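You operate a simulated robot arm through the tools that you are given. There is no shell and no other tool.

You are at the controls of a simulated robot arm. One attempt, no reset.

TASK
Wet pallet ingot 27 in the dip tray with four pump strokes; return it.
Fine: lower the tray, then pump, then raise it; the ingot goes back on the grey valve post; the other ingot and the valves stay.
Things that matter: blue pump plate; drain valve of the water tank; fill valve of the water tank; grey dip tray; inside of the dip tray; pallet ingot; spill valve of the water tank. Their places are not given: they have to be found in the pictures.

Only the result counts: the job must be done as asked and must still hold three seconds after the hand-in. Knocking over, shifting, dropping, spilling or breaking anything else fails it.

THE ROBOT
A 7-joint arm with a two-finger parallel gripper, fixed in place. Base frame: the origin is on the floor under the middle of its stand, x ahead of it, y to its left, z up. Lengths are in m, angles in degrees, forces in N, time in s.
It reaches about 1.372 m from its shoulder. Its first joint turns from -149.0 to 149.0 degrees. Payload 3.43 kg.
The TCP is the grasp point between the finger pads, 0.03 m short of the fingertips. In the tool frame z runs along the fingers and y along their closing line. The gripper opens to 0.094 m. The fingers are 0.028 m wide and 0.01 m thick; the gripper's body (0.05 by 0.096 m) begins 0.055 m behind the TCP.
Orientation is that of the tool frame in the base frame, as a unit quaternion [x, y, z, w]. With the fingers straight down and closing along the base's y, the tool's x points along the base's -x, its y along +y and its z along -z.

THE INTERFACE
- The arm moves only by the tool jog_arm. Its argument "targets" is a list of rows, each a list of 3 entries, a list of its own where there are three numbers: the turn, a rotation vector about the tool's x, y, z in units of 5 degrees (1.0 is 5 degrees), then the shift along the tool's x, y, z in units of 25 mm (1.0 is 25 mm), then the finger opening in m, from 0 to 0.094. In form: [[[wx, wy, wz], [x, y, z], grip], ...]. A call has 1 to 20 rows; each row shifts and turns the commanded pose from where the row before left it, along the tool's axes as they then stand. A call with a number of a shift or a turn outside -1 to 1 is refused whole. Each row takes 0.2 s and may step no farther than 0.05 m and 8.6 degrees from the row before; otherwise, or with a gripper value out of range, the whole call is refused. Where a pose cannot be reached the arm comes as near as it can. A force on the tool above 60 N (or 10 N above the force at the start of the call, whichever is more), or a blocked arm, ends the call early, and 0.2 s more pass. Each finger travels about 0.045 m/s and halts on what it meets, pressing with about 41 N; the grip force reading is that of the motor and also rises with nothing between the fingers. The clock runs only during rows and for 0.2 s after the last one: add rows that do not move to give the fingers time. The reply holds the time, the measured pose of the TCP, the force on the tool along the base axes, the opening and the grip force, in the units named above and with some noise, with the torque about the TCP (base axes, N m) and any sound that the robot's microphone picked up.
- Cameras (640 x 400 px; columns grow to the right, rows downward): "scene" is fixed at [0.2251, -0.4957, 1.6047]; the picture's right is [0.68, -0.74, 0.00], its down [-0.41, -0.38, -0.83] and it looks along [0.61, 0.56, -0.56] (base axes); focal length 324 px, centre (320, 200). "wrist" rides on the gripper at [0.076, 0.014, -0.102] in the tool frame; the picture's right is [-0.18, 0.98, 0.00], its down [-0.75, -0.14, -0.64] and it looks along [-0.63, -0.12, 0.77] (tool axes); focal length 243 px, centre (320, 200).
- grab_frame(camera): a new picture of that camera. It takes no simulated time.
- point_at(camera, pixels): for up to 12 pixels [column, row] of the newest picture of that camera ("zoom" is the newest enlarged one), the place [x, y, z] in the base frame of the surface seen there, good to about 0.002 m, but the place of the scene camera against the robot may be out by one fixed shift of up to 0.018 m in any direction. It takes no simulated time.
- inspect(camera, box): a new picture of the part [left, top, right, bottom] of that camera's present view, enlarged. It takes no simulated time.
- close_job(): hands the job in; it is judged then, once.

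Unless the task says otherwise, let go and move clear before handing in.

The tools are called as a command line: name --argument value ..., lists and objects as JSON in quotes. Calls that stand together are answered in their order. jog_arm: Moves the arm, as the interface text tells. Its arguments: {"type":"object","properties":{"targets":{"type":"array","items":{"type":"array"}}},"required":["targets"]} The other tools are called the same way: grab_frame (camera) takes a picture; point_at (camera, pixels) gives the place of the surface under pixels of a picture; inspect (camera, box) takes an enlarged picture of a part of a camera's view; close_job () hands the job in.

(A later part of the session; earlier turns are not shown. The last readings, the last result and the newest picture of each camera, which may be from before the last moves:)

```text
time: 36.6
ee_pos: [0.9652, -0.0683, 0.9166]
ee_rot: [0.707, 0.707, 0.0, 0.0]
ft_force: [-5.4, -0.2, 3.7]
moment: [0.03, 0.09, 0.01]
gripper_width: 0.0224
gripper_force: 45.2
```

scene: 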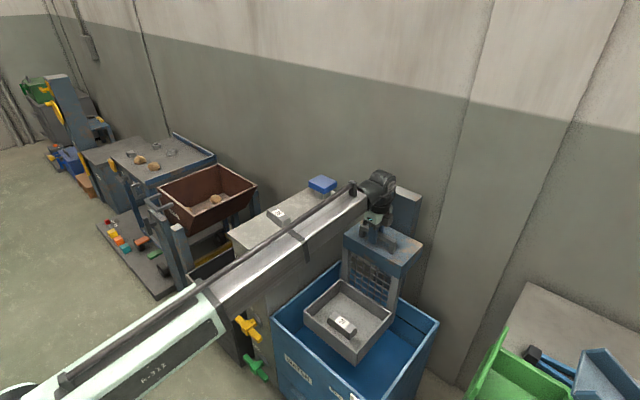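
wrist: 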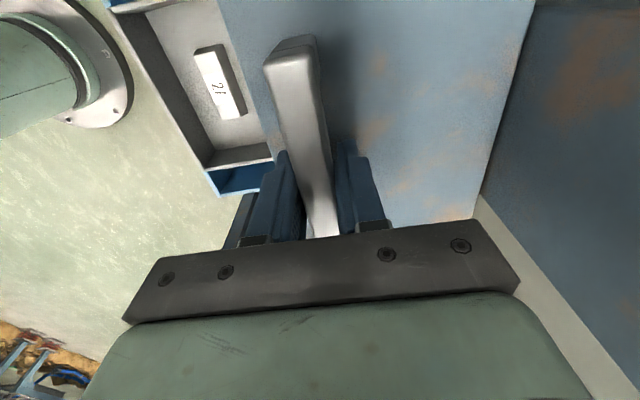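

The side force is now small (−5 N). I'll push down gently, 5 mm per row, to feel how the tray moves.

jog_arm --targets '[[[0, 0, 0], [0, 0, 0.2], 0.01], [[0, 0, 0], [0, 0, 0.2], 0.01], [[0, 0, 0], [0, 0, 0.2], 0.01], [[0, 0, 0], [0, 0, 0.2], 0.01], [[0, 0, 0], [0, 0, 0], 0.01]]'

```text
time: 37.8
ee_pos: [0.9634, -0.0688, 0.8965]
ee_rot: [0.707, 0.707, 0.001, 0.0]
ft_force: [7.9, 5.5, 0.0]
moment: [-0.48, 0.09, -0.1]
gripper_width: 0.0226
gripper_force: 44.5
```

grab_frame --camera "wrist"

inspect --camera "scene" --box '[260, 180, 460, 400]'

point_at --camera "wrist" --pixels '[[225, 70], [215, 85], [420, 80], [250, 100], [290, 70]]'

```text
taken
```

wrist: 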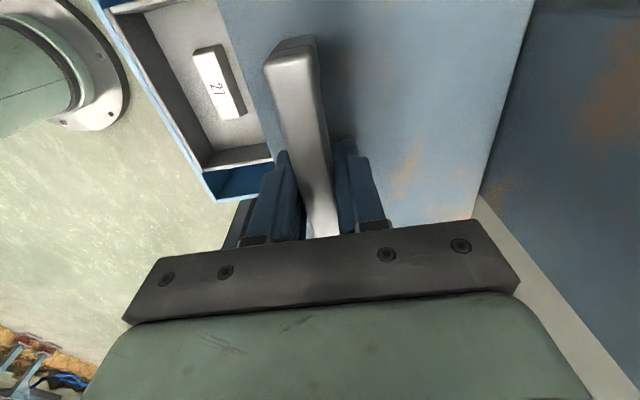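

```text
1.82 times, centred on (360, 290) of scene
```

zoom: 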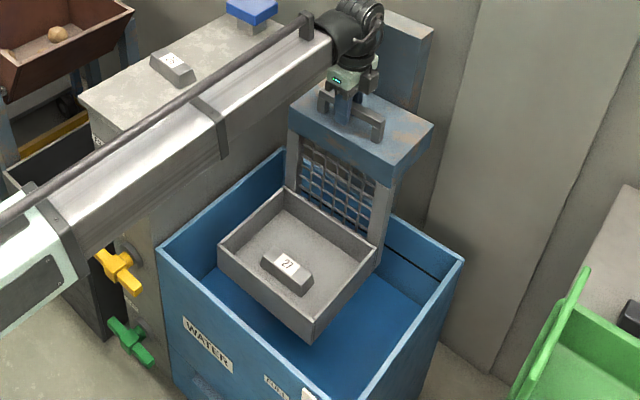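

```text
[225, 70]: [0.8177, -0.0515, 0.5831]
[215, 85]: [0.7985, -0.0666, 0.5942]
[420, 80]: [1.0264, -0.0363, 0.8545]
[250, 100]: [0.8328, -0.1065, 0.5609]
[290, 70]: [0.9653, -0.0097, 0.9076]
```

The tray went down 20 mm with almost no resistance (block top 0.8545, tray floor 0.561). I'll continue 10 mm per row.

jog_arm --targets '[[[0, 0, 0], [0, 0, 0.3], 0.01], [[0, 0, 0], [0, 0, 0.4], 0.01], [[0, 0, 0], [0, 0, 0.4], 0.01], [[0, 0, 0], [0, 0, 0.4], 0.01], [[0, 0, 0], [0, 0, 0.4], 0.01], [[0, 0, 0], [0, 0, 0.2], 0.01], [[0, 0, 0], [0, 0, 0], 0.01]]'

inspect --camera "scene" --box '[260, 180, 460, 400]'

```text
time: 39.4
ee_pos: [0.9661, -0.0678, 0.844]
ee_rot: [0.707, 0.707, 0.0, 0.001]
ft_force: [17.2, 5.2, -1.3]
moment: [0.72, -0.06, 0.05]
gripper_width: 0.022
gripper_force: 44.9
```

```text
1.82 times, centred on (360, 290) of scene
```

zoom: 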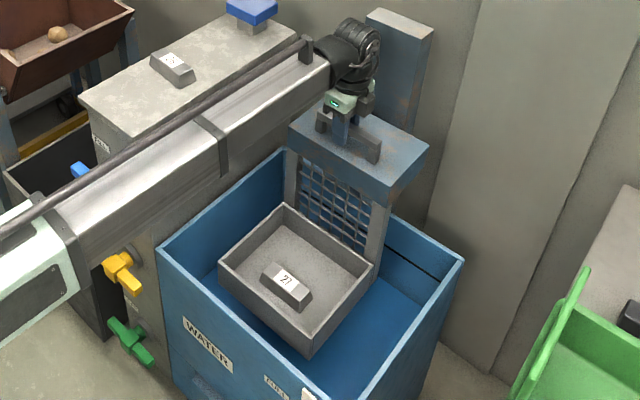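

The tray follows smoothly (TCP z 0.844). I'll trim +1 mm in x to ease the 17 N side force and keep going down.

jog_arm --targets '[[[0, 0, 0], [0, 0.04, 0.2], 0.01], [[0, 0, 0], [0, 0, 0.4], 0.01], [[0, 0, 0], [0, 0, 0.4], 0.01], [[0, 0, 0], [0, 0, 0.4], 0.01], [[0, 0, 0], [0, 0, 0.4], 0.01], [[0, 0, 0], [0, 0, 0.2], 0.01], [[0, 0, 0], [0, 0, 0], 0.01]]'

inspect --camera "scene" --box '[260, 180, 460, 400]'

```text
time: 41.0
ee_pos: [0.9643, -0.0687, 0.7932]
ee_rot: [0.707, 0.707, -0.001, -0.001]
ft_force: [-6.5, 7.7, -1.5]
moment: [-0.42, -0.13, -0.07]
gripper_width: 0.0224
gripper_force: 45.2
```

```text
1.82 times, centred on (360, 290) of scene
```

zoom: 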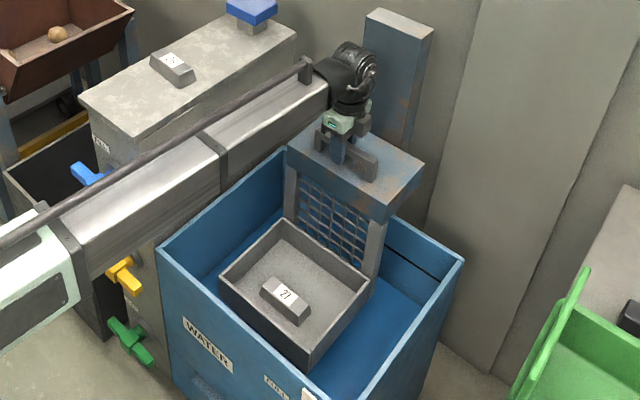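

The tray floor is now about 0.46, and the vertical force is still near zero. I'll keep lowering.

jog_arm --targets '[[[0, 0, 0], [0, 0, 0.3], 0.01], [[0, 0, 0], [0, 0, 0.4], 0.01], [[0, 0, 0], [0, 0, 0.4], 0.01], [[0, 0, 0], [0, 0, 0.4], 0.01], [[0, 0, 0], [0, 0, 0.3], 0.01], [[0, 0, 0], [0, 0, 0.2], 0.01], [[0, 0, 0], [0, 0, 0], 0.01]]'

inspect --camera "scene" --box '[260, 180, 460, 400]'

grab_frame --camera "wrist"

```text
time: 42.6
ee_pos: [0.9647, -0.0687, 0.7444]
ee_rot: [0.708, 0.707, -0.001, 0.0]
ft_force: [-12.7, 9.8, -0.1]
moment: [-0.32, -0.14, -0.01]
gripper_width: 0.0224
gripper_force: 45.4
```

```text
1.82 times, centred on (360, 290) of scene
```

zoom: 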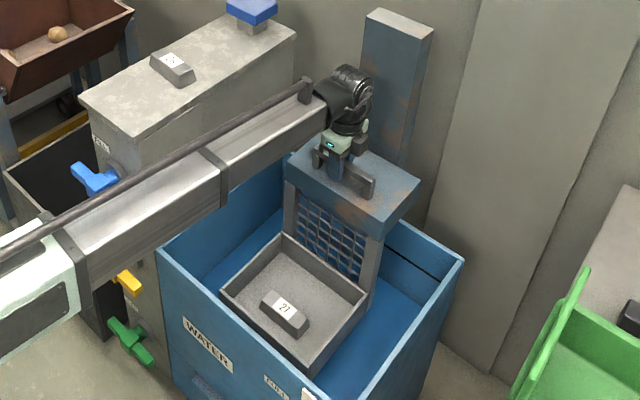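

```text
taken
```

wrist: 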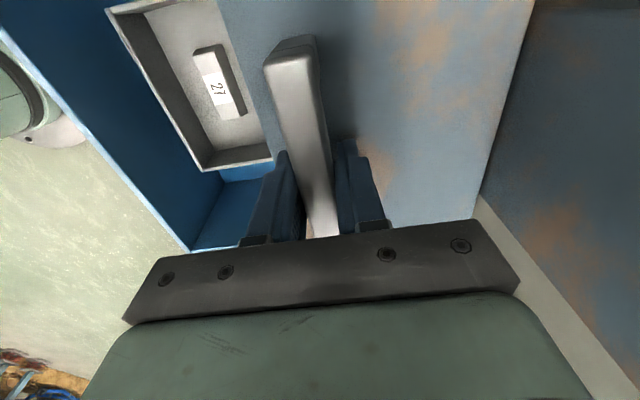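

The travel so far is 0.172 m, with the tray bottom near 0.40. I'll continue more slowly and watch for the stop.

jog_arm --targets '[[[0, 0, 0], [0, -0.02, 0.2], 0.01], [[0, 0, 0], [0, 0, 0.25], 0.01], [[0, 0, 0], [0, 0, 0.25], 0.01], [[0, 0, 0], [0, 0, 0.25], 0.01], [[0, 0, 0], [0, 0, 0.15], 0.01], [[0, 0, 0], [0, 0, 0], 0.01]]'

inspect --camera "scene" --box '[260, 180, 460, 400]'

```text
time: 44.0
ee_pos: [0.9656, -0.0693, 0.7173]
ee_rot: [0.707, 0.707, 0.0, 0.0]
ft_force: [-6.6, 5.3, 0.5]
moment: [0.6, 0.01, 0.0]
gripper_width: 0.0226
gripper_force: 45.1
```

```text
1.82 times, centred on (360, 290) of scene
```

zoom: 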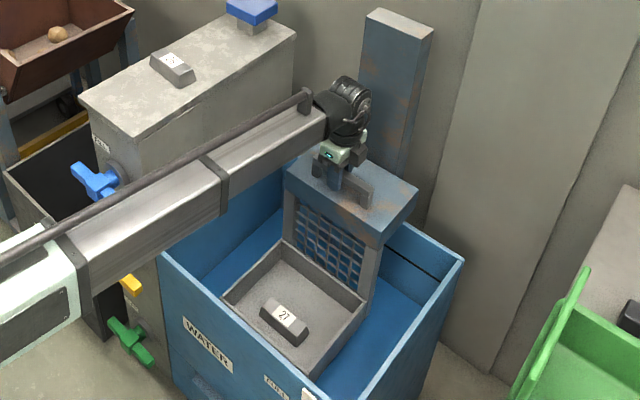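

There is still no stop at TCP z 0.717. I'll continue at 5 mm per row.

jog_arm --targets '[[[0, 0, 0], [0, 0, 0.2], 0.01], [[0, 0, 0], [0, 0, 0.2], 0.01], [[0, 0, 0], [0, 0, 0.2], 0.01], [[0, 0, 0], [0, 0, 0.2], 0.01], [[0, 0, 0], [0, 0, 0], 0.01]]'

inspect --camera "scene" --box '[260, 180, 460, 400]'

grab_frame --camera "wrist"

```text
time: 45.2
ee_pos: [0.9653, -0.0683, 0.6968]
ee_rot: [0.707, 0.707, 0.0, 0.0]
ft_force: [-7.0, 7.3, -2.1]
moment: [-0.48, -0.22, -0.06]
gripper_width: 0.0225
gripper_force: 45.4
```

```text
1.82 times, centred on (360, 290) of scene
```

zoom: 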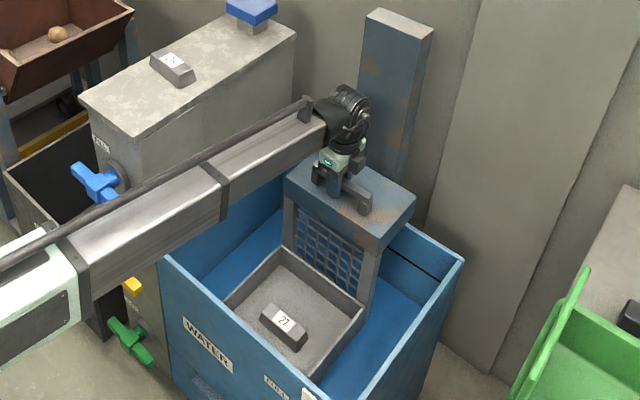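

```text
taken
```

wrist: 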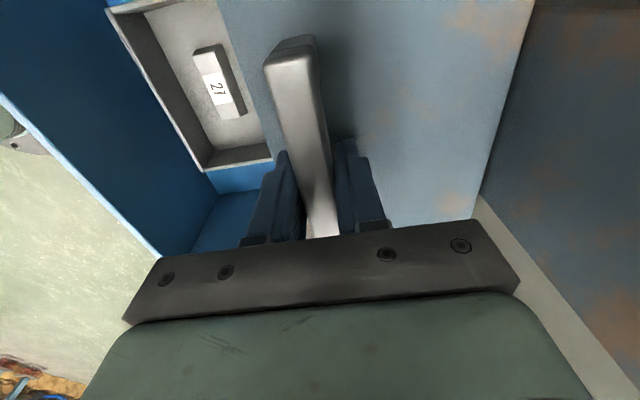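

Tray floor is now about 0.363, close to the tank's blue surface (about 0.345). I'll creep 2.5 mm per row until it stops.

jog_arm --targets '[[[0, 0, 0], [0, 0, 0.1], 0.01], [[0, 0, 0], [0, 0, 0.1], 0.01], [[0, 0, 0], [0, 0, 0.1], 0.01], [[0, 0, 0], [0, 0, 0.1], 0.01], [[0, 0, 0], [0, 0, 0], 0.01]]'

inspect --camera "scene" --box '[260, 240, 460, 400]'

```text
time: 46.4
ee_pos: [0.9644, -0.0676, 0.6865]
ee_rot: [0.707, 0.708, 0.0, -0.001]
ft_force: [-7.1, 7.4, 0.9]
moment: [-0.25, -0.09, 0.04]
gripper_width: 0.0226
gripper_force: 45.3
```

```text
2.50 times, centred on (360, 320) of scene
```

zoom: 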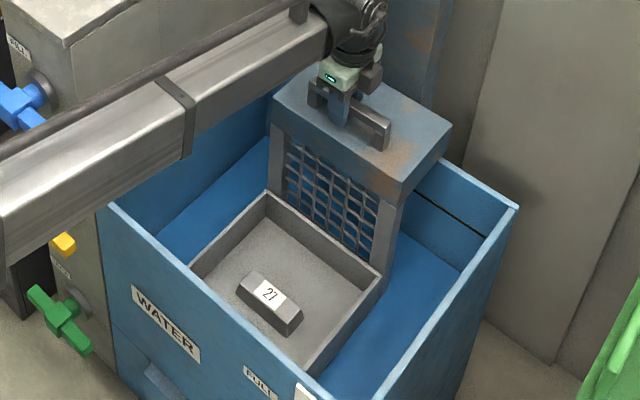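

No stop yet at z 0.6865. I'll measure the tray bottom edge and tank surface to see the remaining gap.

point_at --camera "zoom" --pixels '[[380, 290], [400, 310], [390, 270], [350, 350], [240, 160], [230, 250], [300, 240], [440, 215], [460, 200], [180, 100], [200, 150], [400, 190]]'

point_at --camera "wrist" --pixels '[[200, 40], [240, 100], [200, 170], [160, 257], [230, 200], [245, 180], [420, 80]]'

```text
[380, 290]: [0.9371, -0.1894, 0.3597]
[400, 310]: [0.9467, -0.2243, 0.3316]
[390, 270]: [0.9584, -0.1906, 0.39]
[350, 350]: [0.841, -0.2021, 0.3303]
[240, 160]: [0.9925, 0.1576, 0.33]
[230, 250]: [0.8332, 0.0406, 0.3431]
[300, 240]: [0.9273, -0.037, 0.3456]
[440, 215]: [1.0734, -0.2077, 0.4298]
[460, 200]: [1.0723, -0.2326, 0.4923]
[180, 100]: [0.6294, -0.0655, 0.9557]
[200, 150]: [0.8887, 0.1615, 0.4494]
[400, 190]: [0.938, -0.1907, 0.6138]
```

```text
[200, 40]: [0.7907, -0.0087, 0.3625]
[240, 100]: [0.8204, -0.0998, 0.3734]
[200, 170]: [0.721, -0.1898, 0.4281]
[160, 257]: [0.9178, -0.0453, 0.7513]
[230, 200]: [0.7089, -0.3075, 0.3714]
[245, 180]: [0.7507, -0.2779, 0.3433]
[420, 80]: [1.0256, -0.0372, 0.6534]
```

The tray's floor is about 9 mm above the tank's surface, so the stop should be very near. I'll creep further in 1.25 mm steps.

jog_arm --targets '[[[0, 0, 0], [0, 0, 0.05], 0.01], [[0, 0, 0], [0, 0, 0.05], 0.01], [[0, 0, 0], [0, 0, 0.05], 0.01], [[0, 0, 0], [0, 0, 0.05], 0.01], [[0, 0, 0], [0, 0, 0], 0.01], [[0, 0, 0], [0, 0, 0], 0.01]]'

```text
time: 47.8
ee_pos: [0.964, -0.069, 0.6815]
ee_rot: [0.707, 0.708, 0.0, 0.0]
ft_force: [-7.7, 9.5, 0.7]
moment: [-0.28, -0.1, -0.07]
gripper_width: 0.0225
gripper_force: 44.6
```

jog_arm --targets '[[[0, 0, 0], [0, 0, 0.06], 0.01], [[0, 0, 0], [0, 0, 0.06], 0.01], [[0, 0, 0], [0, 0, 0.06], 0.01], [[0, 0, 0], [0, 0, 0.06], 0.01], [[0, 0, 0], [0, 0, 0], 0.01], [[0, 0, 0], [0, 0, 0], 0.01]]'

grab_frame --camera "wrist"

inspect --camera "scene" --box '[260, 240, 460, 400]'

```text
time: 49.2
ee_pos: [0.9646, -0.0682, 0.6747]
ee_rot: [0.707, 0.707, 0.0, 0.0]
ft_force: [-9.0, 4.7, 0.1]
moment: [0.53, -0.13, 0.02]
gripper_width: 0.0225
gripper_force: 44.7
```

```text
taken
```

wrist: 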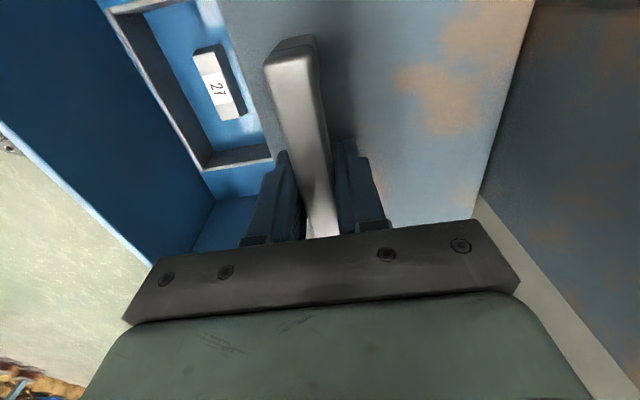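

```text
2.50 times, centred on (360, 320) of scene
```

zoom: 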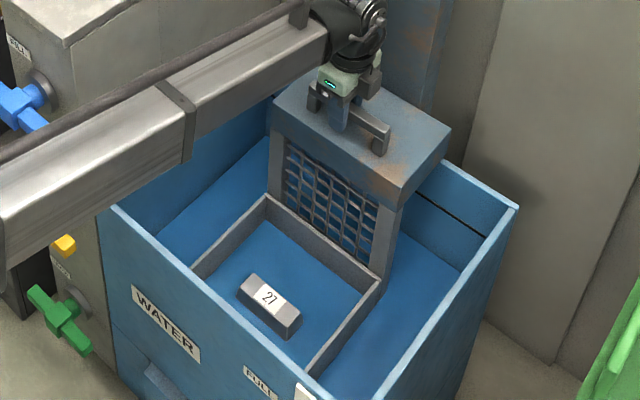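

Now the tray floor shows blue in both pictures: the tank's blue surface at z 0.3445 is water, and the tray is just dipping into it. I'll keep lowering to the stop so the ingot goes under.

jog_arm --targets '[[[0, 0, 0], [0, 0, 0.15], 0.01], [[0, 0, 0], [0, 0, 0.15], 0.01], [[0, 0, 0], [0, 0, 0.15], 0.01], [[0, 0, 0], [0, 0, 0.15], 0.01], [[0, 0, 0], [0, 0, 0.1], 0.01], [[0, 0, 0], [0, 0, 0], 0.01]]'

inspect --camera "scene" --box '[260, 240, 460, 400]'

```text
time: 50.6
ee_pos: [0.9648, -0.0684, 0.6605]
ee_rot: [0.707, 0.707, 0.0, 0.002]
ft_force: [-0.6, -0.5, 39.5]
moment: [-0.05, 0.49, 0.03]
gripper_width: 0.0222
gripper_force: 44.7
```

```text
2.50 times, centred on (360, 320) of scene
```

zoom: 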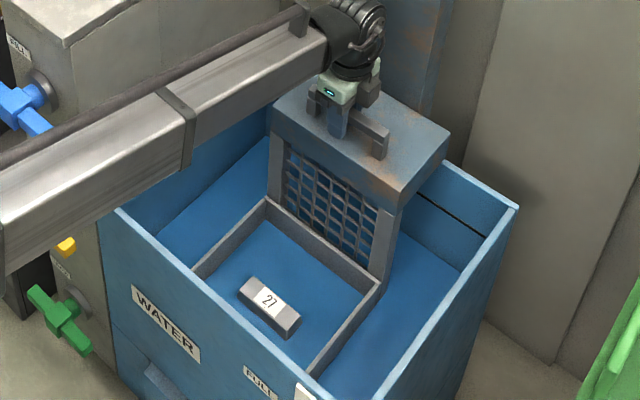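

It has hit the lower stop (+39.5 N at z 0.6605). I'll relieve the downward command by 2.5 mm and then open the fingers.

jog_arm --targets '[[[0, 0, 0], [0, 0, -0.1], 0.01], [[0, 0, 0], [0, 0, 0], 0.01]]'

```text
time: 51.2
ee_pos: [0.9642, -0.0687, 0.6604]
ee_rot: [0.707, 0.707, 0.0, 0.001]
ft_force: [0.1, -0.3, 12.5]
moment: [-0.87, -0.2, 0.0]
gripper_width: 0.0223
gripper_force: 44.3
```

The downward load is reduced to 12.5 N with the tray still on its stop. Now I'll open and let it rest.

jog_arm --targets '[[[0, 0, 0], [0, 0, 0], 0.03], [[0, 0, 0], [0, 0, 0], 0.045], [[0, 0, 0], [0, 0, 0], 0.06], [[0, 0, 0], [0, 0, 0], 0.06], [[0, 0, 0], [0, 0, 0], 0.06]]'

grab_frame --camera "wrist"

inspect --camera "scene" --box '[260, 240, 460, 400]'

```text
time: 52.4
ee_pos: [0.9649, -0.0693, 0.6601]
ee_rot: [0.707, 0.707, -0.001, 0.0]
ft_force: [-0.5, 0.0, -0.3]
moment: [0.0, -0.02, 0.01]
gripper_width: 0.0601
gripper_force: 0.0
```

```text
taken
```

wrist: 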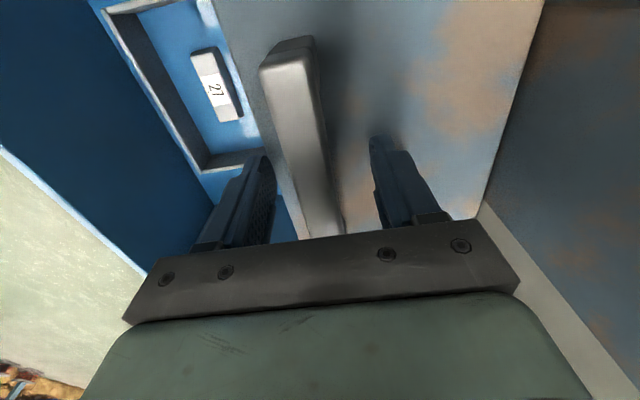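

```text
2.50 times, centred on (360, 320) of scene
```

zoom: 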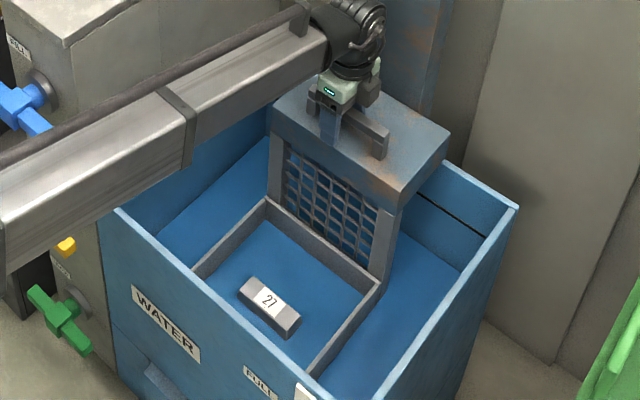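

The tray stays down after release. I'll rise straight up to z 1.06 before moving to the pump.

jog_arm --targets '[[[0, 0, 0], [0, 0, -0.4], 0.06], [[0, 0, 0], [0, 0, -0.8], 0.06], [[0, 0, 0], [0, 0, -1], 0.06], [[0, 0, 0], [0, 0, -1], 0.06], [[0, 0, 0], [0, 0, -1], 0.06], [[0, 0, 0], [0, 0, -1], 0.06], [[0, 0, 0], [0, 0, -1], 0.06], [[0, 0, 0], [0, 0, -1], 0.06], [[0, 0, 0], [0, 0, -1], 0.06], [[0, 0, 0], [0, 0, -1], 0.06], [[0, 0, 0], [0, 0, -1], 0.06], [[0, 0, 0], [0, 0, -1], 0.06], [[0, 0, 0], [0, 0, -1], 0.06], [[0, 0, 0], [0, 0, -1], 0.06], [[0, 0, 0], [0, 0, -1], 0.06], [[0, 0, 0], [0, 0, -1], 0.06], [[0, 0, 0], [0, 0, -1], 0.06], [[0, 0, 0], [0, 0, 0], 0.06]]'

grab_frame --camera "wrist"

grab_frame --camera "scene"

```text
time: 56.2
ee_pos: [0.9652, -0.0693, 1.065]
ee_rot: [0.708, 0.707, 0.0, 0.0]
ft_force: [-0.3, -0.2, -0.2]
moment: [0.01, -0.03, -0.02]
gripper_width: 0.0598
gripper_force: 0.0
```

```text
taken
```

wrist: 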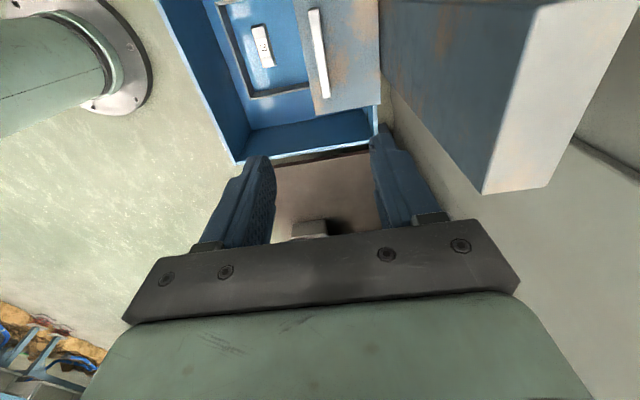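

```text
taken
```

scene: 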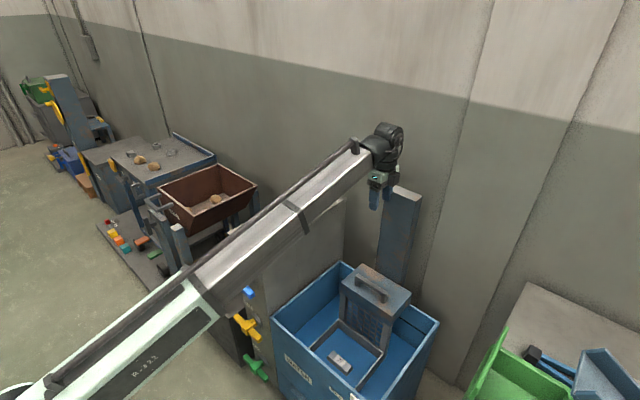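

The tray stays lowered. I'll move over the pump plate at (1.056, 0.262), closing the fingers on the way.

jog_arm --targets '[[[0, 0, 0], [0.7, 0.2, 0], 0.03], [[0, 0, 0], [0.96, 0.26, 0], 0.0], [[0, 0, 0], [0.96, 0.26, 0], 0.0], [[0, 0, 0], [0.96, 0.26, 0], 0.0], [[0, 0, 0], [0.96, 0.26, 0], 0.0], [[0, 0, 0], [0.96, 0.26, 0], 0.0], [[0, 0, 0], [0.96, 0.26, 0], 0.0], [[0, 0, 0], [0.96, 0.26, 0], 0.0], [[0, 0, 0], [0.96, 0.26, 0], 0.0], [[0, 0, 0], [0.96, 0.26, 0], 0.0], [[0, 0, 0], [0.96, 0.26, 0], 0.0], [[0, 0, 0], [0.96, 0.26, 0], 0.0], [[0, 0, 0], [0.96, 0.26, 0], 0.0], [[0, 0, 0], [0.96, 0.26, 0], 0.0], [[0, 0, 0], [0.08, 0.06, 0], 0.0], [[0, 0, 0], [0, 0, 0], 0.0]]'

grab_frame --camera "wrist"

grab_frame --camera "scene"

```text
time: 59.6
ee_pos: [1.0557, 0.2629, 1.0648]
ee_rot: [0.707, 0.707, 0.0, 0.0]
ft_force: [-0.3, 0.9, 0.0]
moment: [0.0, 0.0, -0.01]
gripper_width: 0.0
gripper_force: 33.5
```

```text
taken
```

wrist: 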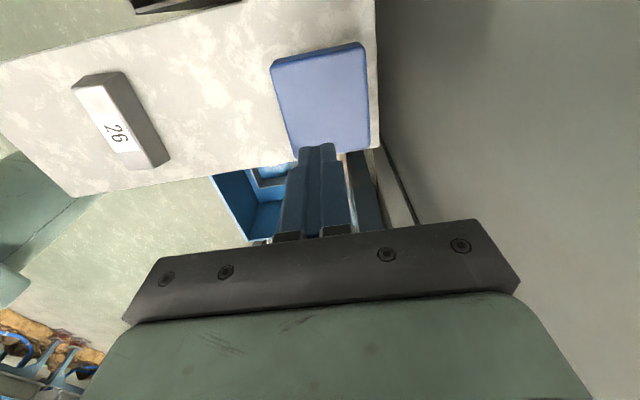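

```text
taken
```

scene: 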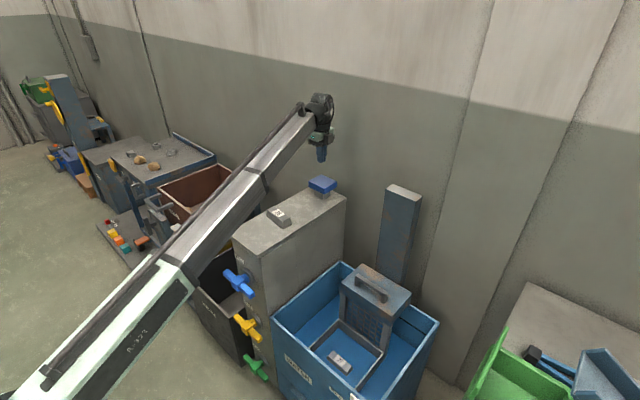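

The closed fingers hang over the plate, whose face spans (272,65)–(368,150) in the wrist picture. I'll confirm its place from here.

point_at --camera "wrist" --pixels '[[277, 72], [360, 50], [365, 145], [300, 145], [320, 100], [385, 10], [250, 40]]'

```text
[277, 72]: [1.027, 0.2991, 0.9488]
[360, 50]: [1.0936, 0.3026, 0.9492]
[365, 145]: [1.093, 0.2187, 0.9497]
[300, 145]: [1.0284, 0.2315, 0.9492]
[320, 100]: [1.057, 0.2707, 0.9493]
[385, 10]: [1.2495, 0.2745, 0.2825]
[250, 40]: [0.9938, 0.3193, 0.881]
```

The plate's centre is (1.057, 0.261) and its top z 0.9495, so contact comes at TCP z about 0.9795. I'll go down to just above it.

jog_arm --targets '[[[0, 0, 0], [0, 0.04, 0.8], 0.0], [[0, 0, 0], [0, 0, 0.8], 0.0], [[0, 0, 0], [0, 0, 0.8], 0.0], [[0, 0, 0], [0, 0, 0.7], 0.0], [[0, 0, 0], [0, 0, 0], 0.0]]'

inspect --camera "scene" --box '[270, 100, 390, 220]'

```text
time: 60.8
ee_pos: [1.0571, 0.2633, 0.9873]
ee_rot: [0.707, 0.707, 0.001, 0.0]
ft_force: [-0.4, 0.6, -0.3]
moment: [0.0, 0.01, 0.01]
gripper_width: 0.0
gripper_force: 32.7
```

```text
3.33 times, centred on (330, 160) of scene
```

zoom: 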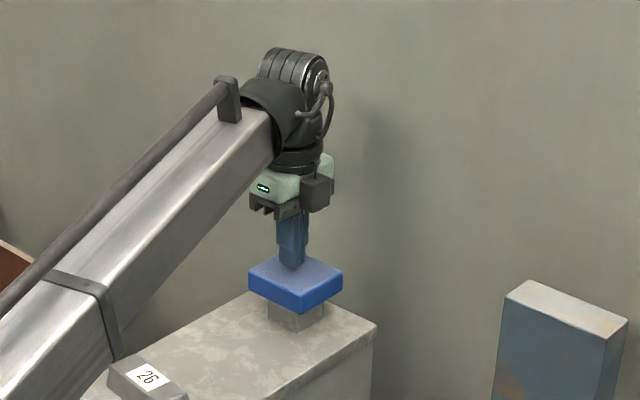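

The fingertips are about 8 mm above the plate, centred. I'll start the first stroke, pressing downward only, and read the force.

jog_arm --targets '[[[0, 0, 0], [0, 0, 0.2], 0.0], [[0, 0, 0], [0, 0, 0.2], 0.0], [[0, 0, 0], [0, 0, 0.2], 0.0], [[0, 0, 0], [0, 0, 0.2], 0.0]]'

```text
time: 61.8
ee_pos: [1.0571, 0.2621, 0.968]
ee_rot: [0.707, 0.707, 0.001, 0.0]
ft_force: [1.4, -0.6, 5.1]
moment: [-0.02, -0.02, 0.02]
gripper_width: 0.0
gripper_force: 32.9
```

The plate yields with about 5 N at 11 mm depth. I'll continue down towards its bottom stop.

jog_arm --targets '[[[0, 0, 0], [0, 0, 0.2], 0.0], [[0, 0, 0], [0, 0, 0.2], 0.0], [[0, 0, 0], [0, 0, 0.15], 0.0]]'

```text
time: 62.6
ee_pos: [1.0574, 0.2626, 0.9552]
ee_rot: [0.707, 0.707, 0.001, -0.001]
ft_force: [-0.2, -2.3, 8.8]
moment: [-0.07, -0.01, 0.0]
gripper_width: 0.0
gripper_force: 33.0
```

At 24 mm depth the force is 8.8 N, growing like a spring, and no click has been heard yet. I'll go on.

jog_arm --targets '[[[0, 0, 0], [0, 0, 0.15], 0.0], [[0, 0, 0], [0, 0, 0.15], 0.0], [[0, 0, 0], [0, 0, 0.1], 0.0]]'

```text
time: 63.4
ee_pos: [1.056, 0.2627, 0.9496]
ee_rot: [0.707, 0.707, 0.004, 0.002]
ft_force: [2.5, -2.8, 48.4]
moment: [-0.2, -0.03, -0.01]
gripper_width: 0.0
gripper_force: 33.0
```

Bottom stop reached: 48 N at 30 mm depth. I'll raise the fingers fully clear to let the plate return, then look at it and listen.

jog_arm --targets '[[[0, 0, 0], [0, 0, -0.4], 0.0], [[0, 0, 0], [0, 0, -0.5], 0.0], [[0, 0, 0], [0, 0, -0.5], 0.0], [[0, 0, 0], [0, 0, -0.45], 0.0], [[0, 0, 0], [0, 0, 0], 0.0], [[0, 0, 0], [0, 0, 0], 0.0]]'

inspect --camera "scene" --box '[270, 130, 390, 220]'

inspect --camera "scene" --box '[260, 240, 460, 400]'

```text
time: 64.8
ee_pos: [1.0568, 0.2625, 0.9904]
ee_rot: [0.707, 0.707, 0.0, 0.0]
ft_force: [0.8, -1.2, -0.2]
moment: [-0.02, -0.01, -0.03]
gripper_width: 0.0001
gripper_force: 33.3
```

```text
4.44 times, centred on (330, 175) of scene
```

zoom: 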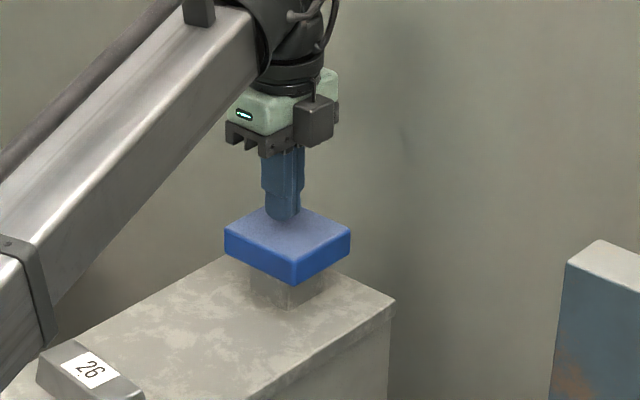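

```text
2.50 times, centred on (360, 320) of scene
```

zoom: 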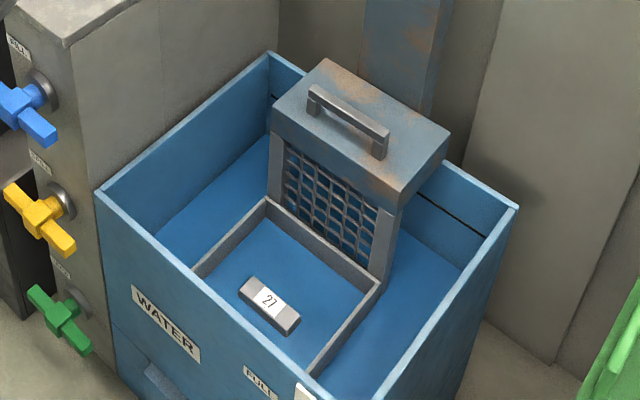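

The plate is back up, and no sound was reported. I'll measure the water level in the tank to see whether the stroke had an effect.

point_at --camera "zoom" --pixels '[[220, 190], [420, 310], [290, 250], [250, 250], [270, 297], [340, 290], [400, 350], [380, 100]]'

inspect --camera "scene" --box '[270, 130, 390, 220]'

point_at --camera "zoom" --pixels '[[250, 235], [330, 235], [290, 255], [260, 260], [320, 270], [200, 330]]'

```text
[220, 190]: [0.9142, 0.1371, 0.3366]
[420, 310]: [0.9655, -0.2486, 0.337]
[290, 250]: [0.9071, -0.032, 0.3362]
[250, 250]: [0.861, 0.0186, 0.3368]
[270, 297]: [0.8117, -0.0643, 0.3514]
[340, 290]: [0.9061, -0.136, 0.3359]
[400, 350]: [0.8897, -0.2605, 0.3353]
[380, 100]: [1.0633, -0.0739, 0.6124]
```

```text
4.44 times, centred on (330, 175) of scene
```

zoom: 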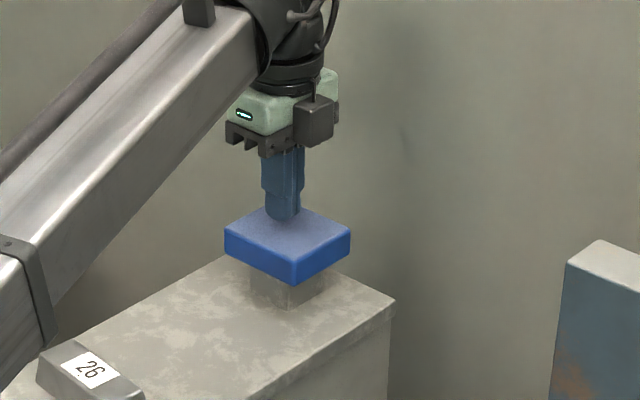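

```text
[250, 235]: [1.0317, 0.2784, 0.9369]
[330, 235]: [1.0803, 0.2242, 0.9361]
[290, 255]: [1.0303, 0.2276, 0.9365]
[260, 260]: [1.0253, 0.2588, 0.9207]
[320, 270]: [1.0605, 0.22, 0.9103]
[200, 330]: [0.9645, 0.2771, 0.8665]
```

The water rose about 6 mm (scene 0.3305 → 0.3365) and the plate returned fully, so stroke 1 counted. I'll do stroke 2: one full press and a full release.

jog_arm --targets '[[[0, 0, 0], [0, 0, 0.4], 0.0], [[0, 0, 0], [0, 0, 0.4], 0.0], [[0, 0, 0], [0, 0, 0.4], 0.0], [[0, 0, 0], [0, 0, 0.3], 0.0], [[0, 0, 0], [0, 0, 0.2], 0.0], [[0, 0, 0], [0, 0, 0.06], 0.0], [[0, 0, 0], [0, 0, 0], 0.0]]'

```text
time: 66.4
ee_pos: [1.0571, 0.2623, 0.9487]
ee_rot: [0.706, 0.708, 0.001, 0.0]
ft_force: [4.2, 2.2, 31.7]
moment: [0.0, -0.09, -0.09]
gripper_width: 0.0
gripper_force: 32.8
```

Stroke 2 reached the stop (31.7 N at z 0.949). Now I'll release it fully.

jog_arm --targets '[[[0, 0, 0], [0, 0, -0.36], 0.0], [[0, 0, 0], [0, 0, -0.5], 0.0], [[0, 0, 0], [0, 0, -0.5], 0.0], [[0, 0, 0], [0, 0, -0.4], 0.0], [[0, 0, 0], [0, 0, 0], 0.0], [[0, 0, 0], [0, 0, 0], 0.0]]'

inspect --camera "scene" --box '[260, 240, 460, 400]'

point_at --camera "zoom" --pixels '[[220, 190], [420, 310], [290, 250], [250, 250], [270, 297], [340, 290], [400, 350], [380, 100]]'

```text
time: 67.8
ee_pos: [1.0576, 0.2617, 0.9899]
ee_rot: [0.707, 0.707, 0.001, 0.001]
ft_force: [-0.3, -0.9, 0.9]
moment: [-0.02, -0.01, 0.02]
gripper_width: 0.0
gripper_force: 33.0
```

```text
2.50 times, centred on (360, 320) of scene
```

zoom: 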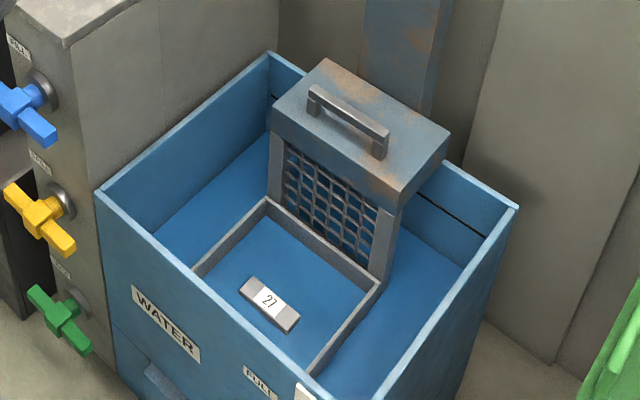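

```text
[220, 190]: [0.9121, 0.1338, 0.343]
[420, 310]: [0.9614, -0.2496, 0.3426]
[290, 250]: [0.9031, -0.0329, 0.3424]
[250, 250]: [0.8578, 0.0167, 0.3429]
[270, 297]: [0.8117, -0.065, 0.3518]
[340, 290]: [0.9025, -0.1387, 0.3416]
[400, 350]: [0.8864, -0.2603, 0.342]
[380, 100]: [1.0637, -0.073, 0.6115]
```

The water is now at 0.3425, another 6 mm up, so stroke 2 counted. I'll do stroke 3.

jog_arm --targets '[[[0, 0, 0], [0, 0, 0.4], 0.0], [[0, 0, 0], [0, 0, 0.4], 0.0], [[0, 0, 0], [0, 0, 0.4], 0.0], [[0, 0, 0], [0, 0, 0.3], 0.0], [[0, 0, 0], [0, 0, 0.2], 0.0], [[0, 0, 0], [0, 0, 0.06], 0.0], [[0, 0, 0], [0, 0, 0], 0.0]]'

```text
time: 69.4
ee_pos: [1.0565, 0.2625, 0.9491]
ee_rot: [0.707, 0.707, 0.001, 0.001]
ft_force: [3.1, 0.4, 37.0]
moment: [-0.05, -0.08, 0.11]
gripper_width: 0.0
gripper_force: 32.7
```

Stroke 3 is on the stop (37 N at z 0.949). I'll release it and check the level.

jog_arm --targets '[[[0, 0, 0], [0, 0, -0.36], 0.0], [[0, 0, 0], [0, 0, -0.5], 0.0], [[0, 0, 0], [0, 0, -0.5], 0.0], [[0, 0, 0], [0, 0, -0.4], 0.0], [[0, 0, 0], [0, 0, 0], 0.0], [[0, 0, 0], [0, 0, 0], 0.0]]'

inspect --camera "scene" --box '[260, 240, 460, 400]'

point_at --camera "zoom" --pixels '[[220, 190], [420, 310], [290, 250], [250, 250], [270, 297], [340, 290], [400, 350], [380, 100]]'

```text
time: 70.8
ee_pos: [1.0576, 0.2644, 0.9914]
ee_rot: [0.707, 0.707, -0.001, 0.0]
ft_force: [1.1, -0.3, -0.1]
moment: [0.02, -0.03, 0.02]
gripper_width: 0.0
gripper_force: 32.9
```

```text
2.50 times, centred on (360, 320) of scene
```

zoom: 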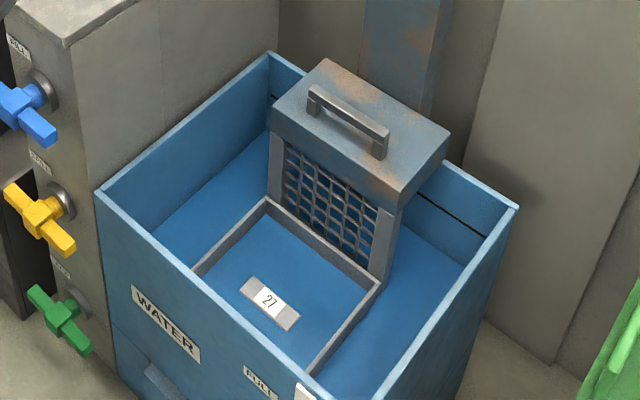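

```text
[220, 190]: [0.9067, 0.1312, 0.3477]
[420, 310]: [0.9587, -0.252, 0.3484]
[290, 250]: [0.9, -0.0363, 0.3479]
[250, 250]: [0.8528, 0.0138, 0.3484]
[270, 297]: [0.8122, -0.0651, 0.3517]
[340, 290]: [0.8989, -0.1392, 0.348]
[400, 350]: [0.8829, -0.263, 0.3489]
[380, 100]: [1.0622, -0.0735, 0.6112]
```

The level rose again to 0.348, so three strokes are in. I'll make the fourth and last stroke.

jog_arm --targets '[[[0, 0, 0], [0, 0, 0.4], 0.0], [[0, 0, 0], [0, 0, 0.4], 0.0], [[0, 0, 0], [0, 0, 0.4], 0.0], [[0, 0, 0], [0, 0, 0.3], 0.0], [[0, 0, 0], [0, 0, 0.2], 0.0], [[0, 0, 0], [0, 0, 0.06], 0.0], [[0, 0, 0], [0, 0, 0], 0.0]]'

```text
time: 72.4
ee_pos: [1.057, 0.2626, 0.9494]
ee_rot: [0.707, 0.707, 0.002, 0.0]
ft_force: [4.6, 5.2, 37.4]
moment: [0.07, -0.16, 0.0]
gripper_width: 0.0
gripper_force: 33.2
```

Stroke 4 is on the stop (37 N). I'll release and lift well clear of the plate, then check the level and the ingot.

jog_arm --targets '[[[0, 0, 0], [0, 0, -0.36], 0.0], [[0, 0, 0], [0, 0, -0.5], 0.0], [[0, 0, 0], [0, 0, -0.5], 0.0], [[0, 0, 0], [0, 0, -0.6], 0.0], [[0, 0, 0], [0, 0, -0.8], 0.0], [[0, 0, 0], [0, 0, -0.9], 0.0], [[0, 0, 0], [0, 0, -0.9], 0.0], [[0, 0, 0], [0, 0, 0], 0.0]]'

inspect --camera "scene" --box '[260, 240, 460, 400]'

point_at --camera "zoom" --pixels '[[220, 190], [420, 310], [290, 250], [250, 250], [270, 297], [340, 290], [400, 350], [380, 100]]'

grab_frame --camera "scene"

```text
time: 74.2
ee_pos: [1.0571, 0.2619, 1.0607]
ee_rot: [0.707, 0.707, 0.0, 0.0]
ft_force: [-0.6, 0.5, -0.4]
moment: [-0.01, 0.01, 0.0]
gripper_width: 0.0
gripper_force: 33.4
```

```text
2.50 times, centred on (360, 320) of scene
```

zoom: 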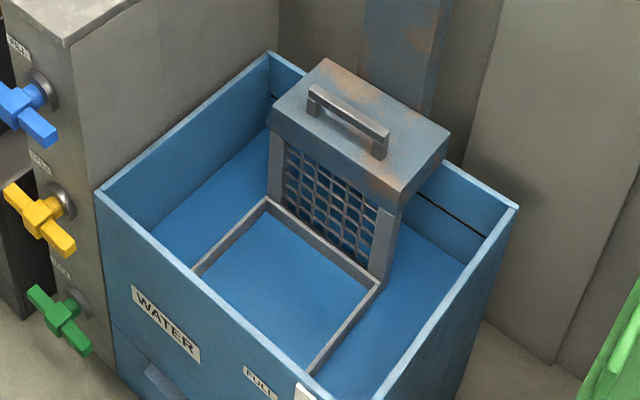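

```text
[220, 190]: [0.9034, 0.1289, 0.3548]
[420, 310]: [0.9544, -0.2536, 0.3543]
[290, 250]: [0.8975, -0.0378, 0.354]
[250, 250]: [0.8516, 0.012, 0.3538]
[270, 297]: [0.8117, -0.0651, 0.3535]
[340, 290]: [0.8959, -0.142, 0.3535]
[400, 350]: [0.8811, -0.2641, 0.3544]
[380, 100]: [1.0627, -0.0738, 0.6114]
```

```text
taken
```

scene: 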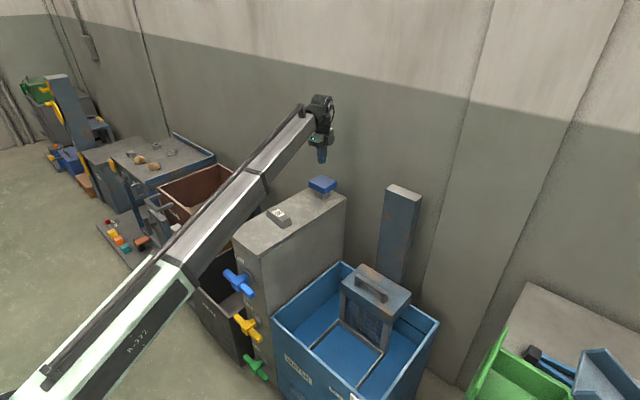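

The water stands at 0.354 and has covered ingot 27 completely, so all four strokes counted. Next I'll return to above the handle to raise the tray.

jog_arm --targets '[[[0, 0, 0], [-0.7, -0.3, -0.2], 0.0], [[0, 0, 0], [-0.96, -0.3, 0], 0.0], [[0, 0, 0], [-0.96, -0.3, 0], 0.02], [[0, 0, 0], [-0.96, -0.3, 0], 0.04], [[0, 0, 0], [-0.96, -0.3, 0], 0.06], [[0, 0, 0], [-0.96, -0.3, 0], 0.06], [[0, 0, 0], [-0.96, -0.3, 0], 0.06], [[0, 0, 0], [-0.96, -0.3, 0], 0.06], [[0, 0, 0], [-0.96, -0.3, 0], 0.06], [[0, 0, 0], [-0.96, -0.25, 0], 0.06], [[0, 0, 0], [-0.96, -0.25, 0], 0.06], [[0, 0, 0], [-0.96, -0.25, 0], 0.06], [[0, 0, 0], [-0.96, -0.2, 0], 0.06], [[0, 0, 0], [-0.96, -0.14, 0], 0.06], [[0, 0, 0], [0, 0, 0], 0.06]]'

grab_frame --camera "wrist"

```text
time: 77.4
ee_pos: [0.9633, -0.0656, 1.0653]
ee_rot: [0.707, 0.708, -0.001, 0.0]
ft_force: [0.0, -0.3, 0.1]
moment: [-0.02, 0.02, 0.01]
gripper_width: 0.0598
gripper_force: 0.0
```

```text
taken
```

wrist: 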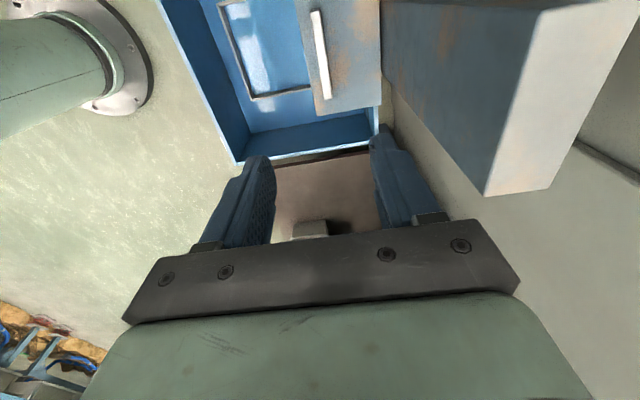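

I'm above the handle again (bar at (318,50) in the wrist picture). I'll descend to z 0.70 first, just above the bar, with a 2 mm trim in x.

jog_arm --targets '[[[0, 0, 0], [-0.1, 0.08, 0.8], 0.06], [[0, 0, 0], [0, 0, 1], 0.06], [[0, 0, 0], [0, 0, 1], 0.06], [[0, 0, 0], [0, 0, 1], 0.06], [[0, 0, 0], [0, 0, 1], 0.06], [[0, 0, 0], [0, 0, 1], 0.06], [[0, 0, 0], [0, 0, 1], 0.06], [[0, 0, 0], [0, 0, 1], 0.06], [[0, 0, 0], [0, 0, 1], 0.06], [[0, 0, 0], [0, 0, 1], 0.06], [[0, 0, 0], [0, 0, 1], 0.06], [[0, 0, 0], [0, 0, 1], 0.06], [[0, 0, 0], [0, 0, 1], 0.06], [[0, 0, 0], [0, 0, 1], 0.06], [[0, 0, 0], [0, 0, 0.5], 0.06], [[0, 0, 0], [0, 0, 0], 0.06]]'

grab_frame --camera "wrist"

```text
time: 80.8
ee_pos: [0.9649, -0.0687, 0.7074]
ee_rot: [0.707, 0.707, 0.0, 0.001]
ft_force: [0.4, -0.2, 0.1]
moment: [0.0, 0.0, 0.02]
gripper_width: 0.0602
gripper_force: 0.1
```

```text
taken
```

wrist: 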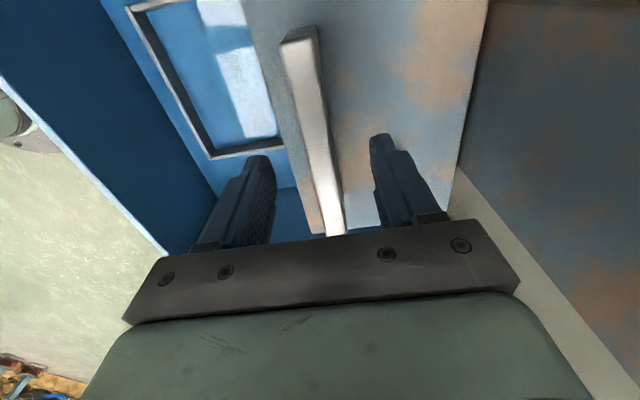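

The bar lies between the fingers. I'll quickly confirm its height and x before the last few centimetres.

point_at --camera "wrist" --pixels '[[283, 50], [312, 48], [330, 225], [344, 222], [305, 110], [325, 108], [390, 80]]'

```text
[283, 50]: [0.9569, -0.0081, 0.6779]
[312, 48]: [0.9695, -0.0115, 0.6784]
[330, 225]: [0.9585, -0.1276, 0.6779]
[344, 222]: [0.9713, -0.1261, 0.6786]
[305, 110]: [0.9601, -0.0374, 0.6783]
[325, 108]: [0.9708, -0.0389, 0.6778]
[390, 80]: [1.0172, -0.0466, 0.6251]
```

The bar's top is at 0.678 and the block's top at 0.625, so the travel is 0.25 m. I'll go down to TCP z 0.666 and close on the bar.

jog_arm --targets '[[[0, 0, 0], [0, 0, 0.6], 0.05], [[0, 0, 0], [0, 0, 0.6], 0.05], [[0, 0, 0], [0, 0, 0.45], 0.05], [[0, 0, 0], [0, 0, 0], 0.04], [[0, 0, 0], [0, 0, 0], 0.01], [[0, 0, 0], [0, 0, 0], 0.01], [[0, 0, 0], [0, 0, 0], 0.01], [[0, 0, 0], [0, 0, 0], 0.01], [[0, 0, 0], [0, 0, 0], 0.01]]'

```text
time: 82.8
ee_pos: [0.9656, -0.0694, 0.6668]
ee_rot: [0.707, 0.707, 0.0, 0.0]
ft_force: [9.8, 0.0, -2.1]
moment: [0.01, 0.04, 0.02]
gripper_width: 0.0223
gripper_force: 45.1
```

The bar is gripped well centred (9.8 N side force). I'll raise the tray, starting gently.

jog_arm --targets '[[[0, 0, 0], [0, 0.02, -0.2], 0.01], [[0, 0, 0], [0, 0, -0.3], 0.01], [[0, 0, 0], [0, 0, -0.4], 0.01], [[0, 0, 0], [0, 0, -0.4], 0.01], [[0, 0, 0], [0, 0, -0.4], 0.01], [[0, 0, 0], [0, 0, -0.3], 0.01], [[0, 0, 0], [0, 0, 0], 0.01]]'

inspect --camera "scene" --box '[260, 220, 460, 400]'

```text
time: 84.4
ee_pos: [0.9643, -0.0686, 0.717]
ee_rot: [0.707, 0.707, 0.0, -0.001]
ft_force: [0.2, 1.0, -5.1]
moment: [-0.28, 0.11, -0.04]
gripper_width: 0.0224
gripper_force: 45.1
```

```text
2.22 times, centred on (360, 310) of scene
```

zoom: 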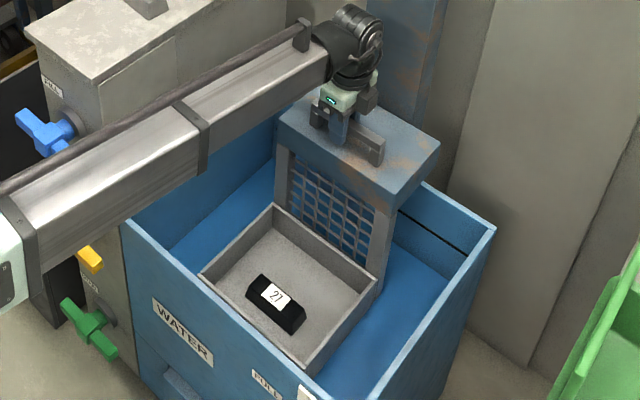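

The ingot has turned dark, i.e. wet, and the tray rises freely with the water draining out. I'll continue upward to near the original height.

jog_arm --targets '[[[0, 0, 0], [0, 0, -0.3], 0.01], [[0, 0, 0], [0, 0, -0.5], 0.01], [[0, 0, 0], [0, 0, -0.5], 0.01], [[0, 0, 0], [0, 0, -0.5], 0.01], [[0, 0, 0], [0, 0, -0.5], 0.01], [[0, 0, 0], [0, 0, -0.5], 0.01], [[0, 0, 0], [0, 0, -0.5], 0.01], [[0, 0, 0], [0, 0, -0.5], 0.01], [[0, 0, 0], [0, 0, -0.3], 0.01], [[0, 0, 0], [0, 0, 0], 0.01]]'

```text
time: 86.6
ee_pos: [0.9646, -0.0696, 0.8203]
ee_rot: [0.707, 0.707, 0.0, 0.0]
ft_force: [-2.2, 5.2, -5.4]
moment: [-0.41, -0.01, -0.02]
gripper_width: 0.0222
gripper_force: 45.7
```

jog_arm --targets '[[[0, 0, 0], [0, 0, -0.3], 0.01], [[0, 0, 0], [0, 0, -0.5], 0.01], [[0, 0, 0], [0, 0, -0.5], 0.01], [[0, 0, 0], [0, 0, -0.5], 0.01], [[0, 0, 0], [0, 0, -0.5], 0.01], [[0, 0, 0], [0, 0, -0.5], 0.01], [[0, 0, 0], [0, 0, -0.4], 0.01], [[0, 0, 0], [0, 0, -0.2], 0.01], [[0, 0, 0], [0, 0, 0], 0.01]]'

grab_frame --camera "wrist"

inspect --camera "scene" --box '[260, 180, 460, 400]'

```text
time: 88.6
ee_pos: [0.965, -0.0693, 0.905]
ee_rot: [0.708, 0.707, 0.0, 0.0]
ft_force: [-1.1, 8.7, -7.3]
moment: [0.53, 0.07, -0.01]
gripper_width: 0.0223
gripper_force: 44.9
```

```text
taken
```

wrist: 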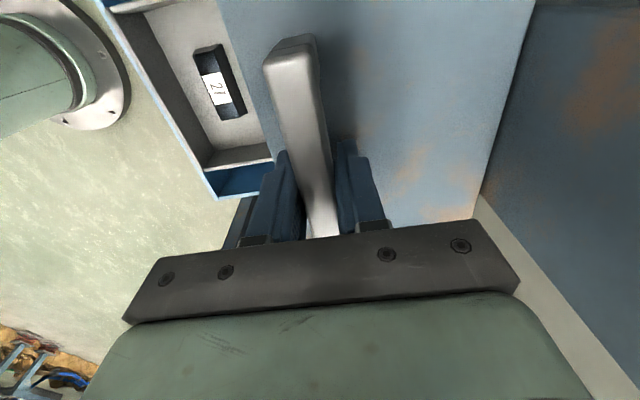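

```text
1.82 times, centred on (360, 290) of scene
```

zoom: 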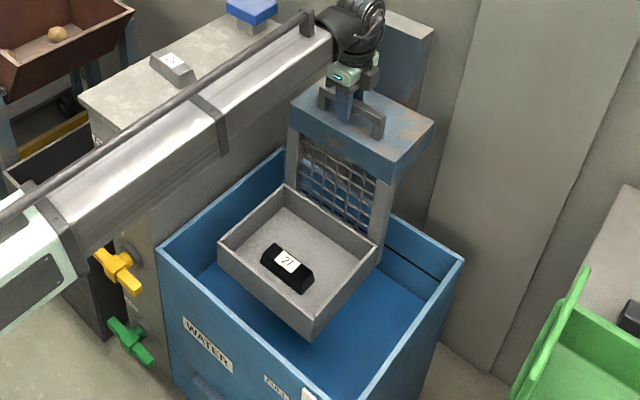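

The tray is about 11 mm short of its original height. I'll creep up in 2.5 mm steps until the top stop is felt.

jog_arm --targets '[[[0, 0, 0], [0, 0, -0.1], 0.01], [[0, 0, 0], [0, 0, -0.1], 0.01], [[0, 0, 0], [0, 0, -0.1], 0.01], [[0, 0, 0], [0, 0, -0.1], 0.01], [[0, 0, 0], [0, 0, -0.08], 0.01], [[0, 0, 0], [0, 0, 0], 0.01]]'

```text
time: 90.0
ee_pos: [0.9648, -0.0694, 0.9167]
ee_rot: [0.707, 0.707, 0.0, 0.0]
ft_force: [-0.5, 7.4, -2.2]
moment: [0.66, -0.03, -0.03]
gripper_width: 0.0225
gripper_force: 45.7
```

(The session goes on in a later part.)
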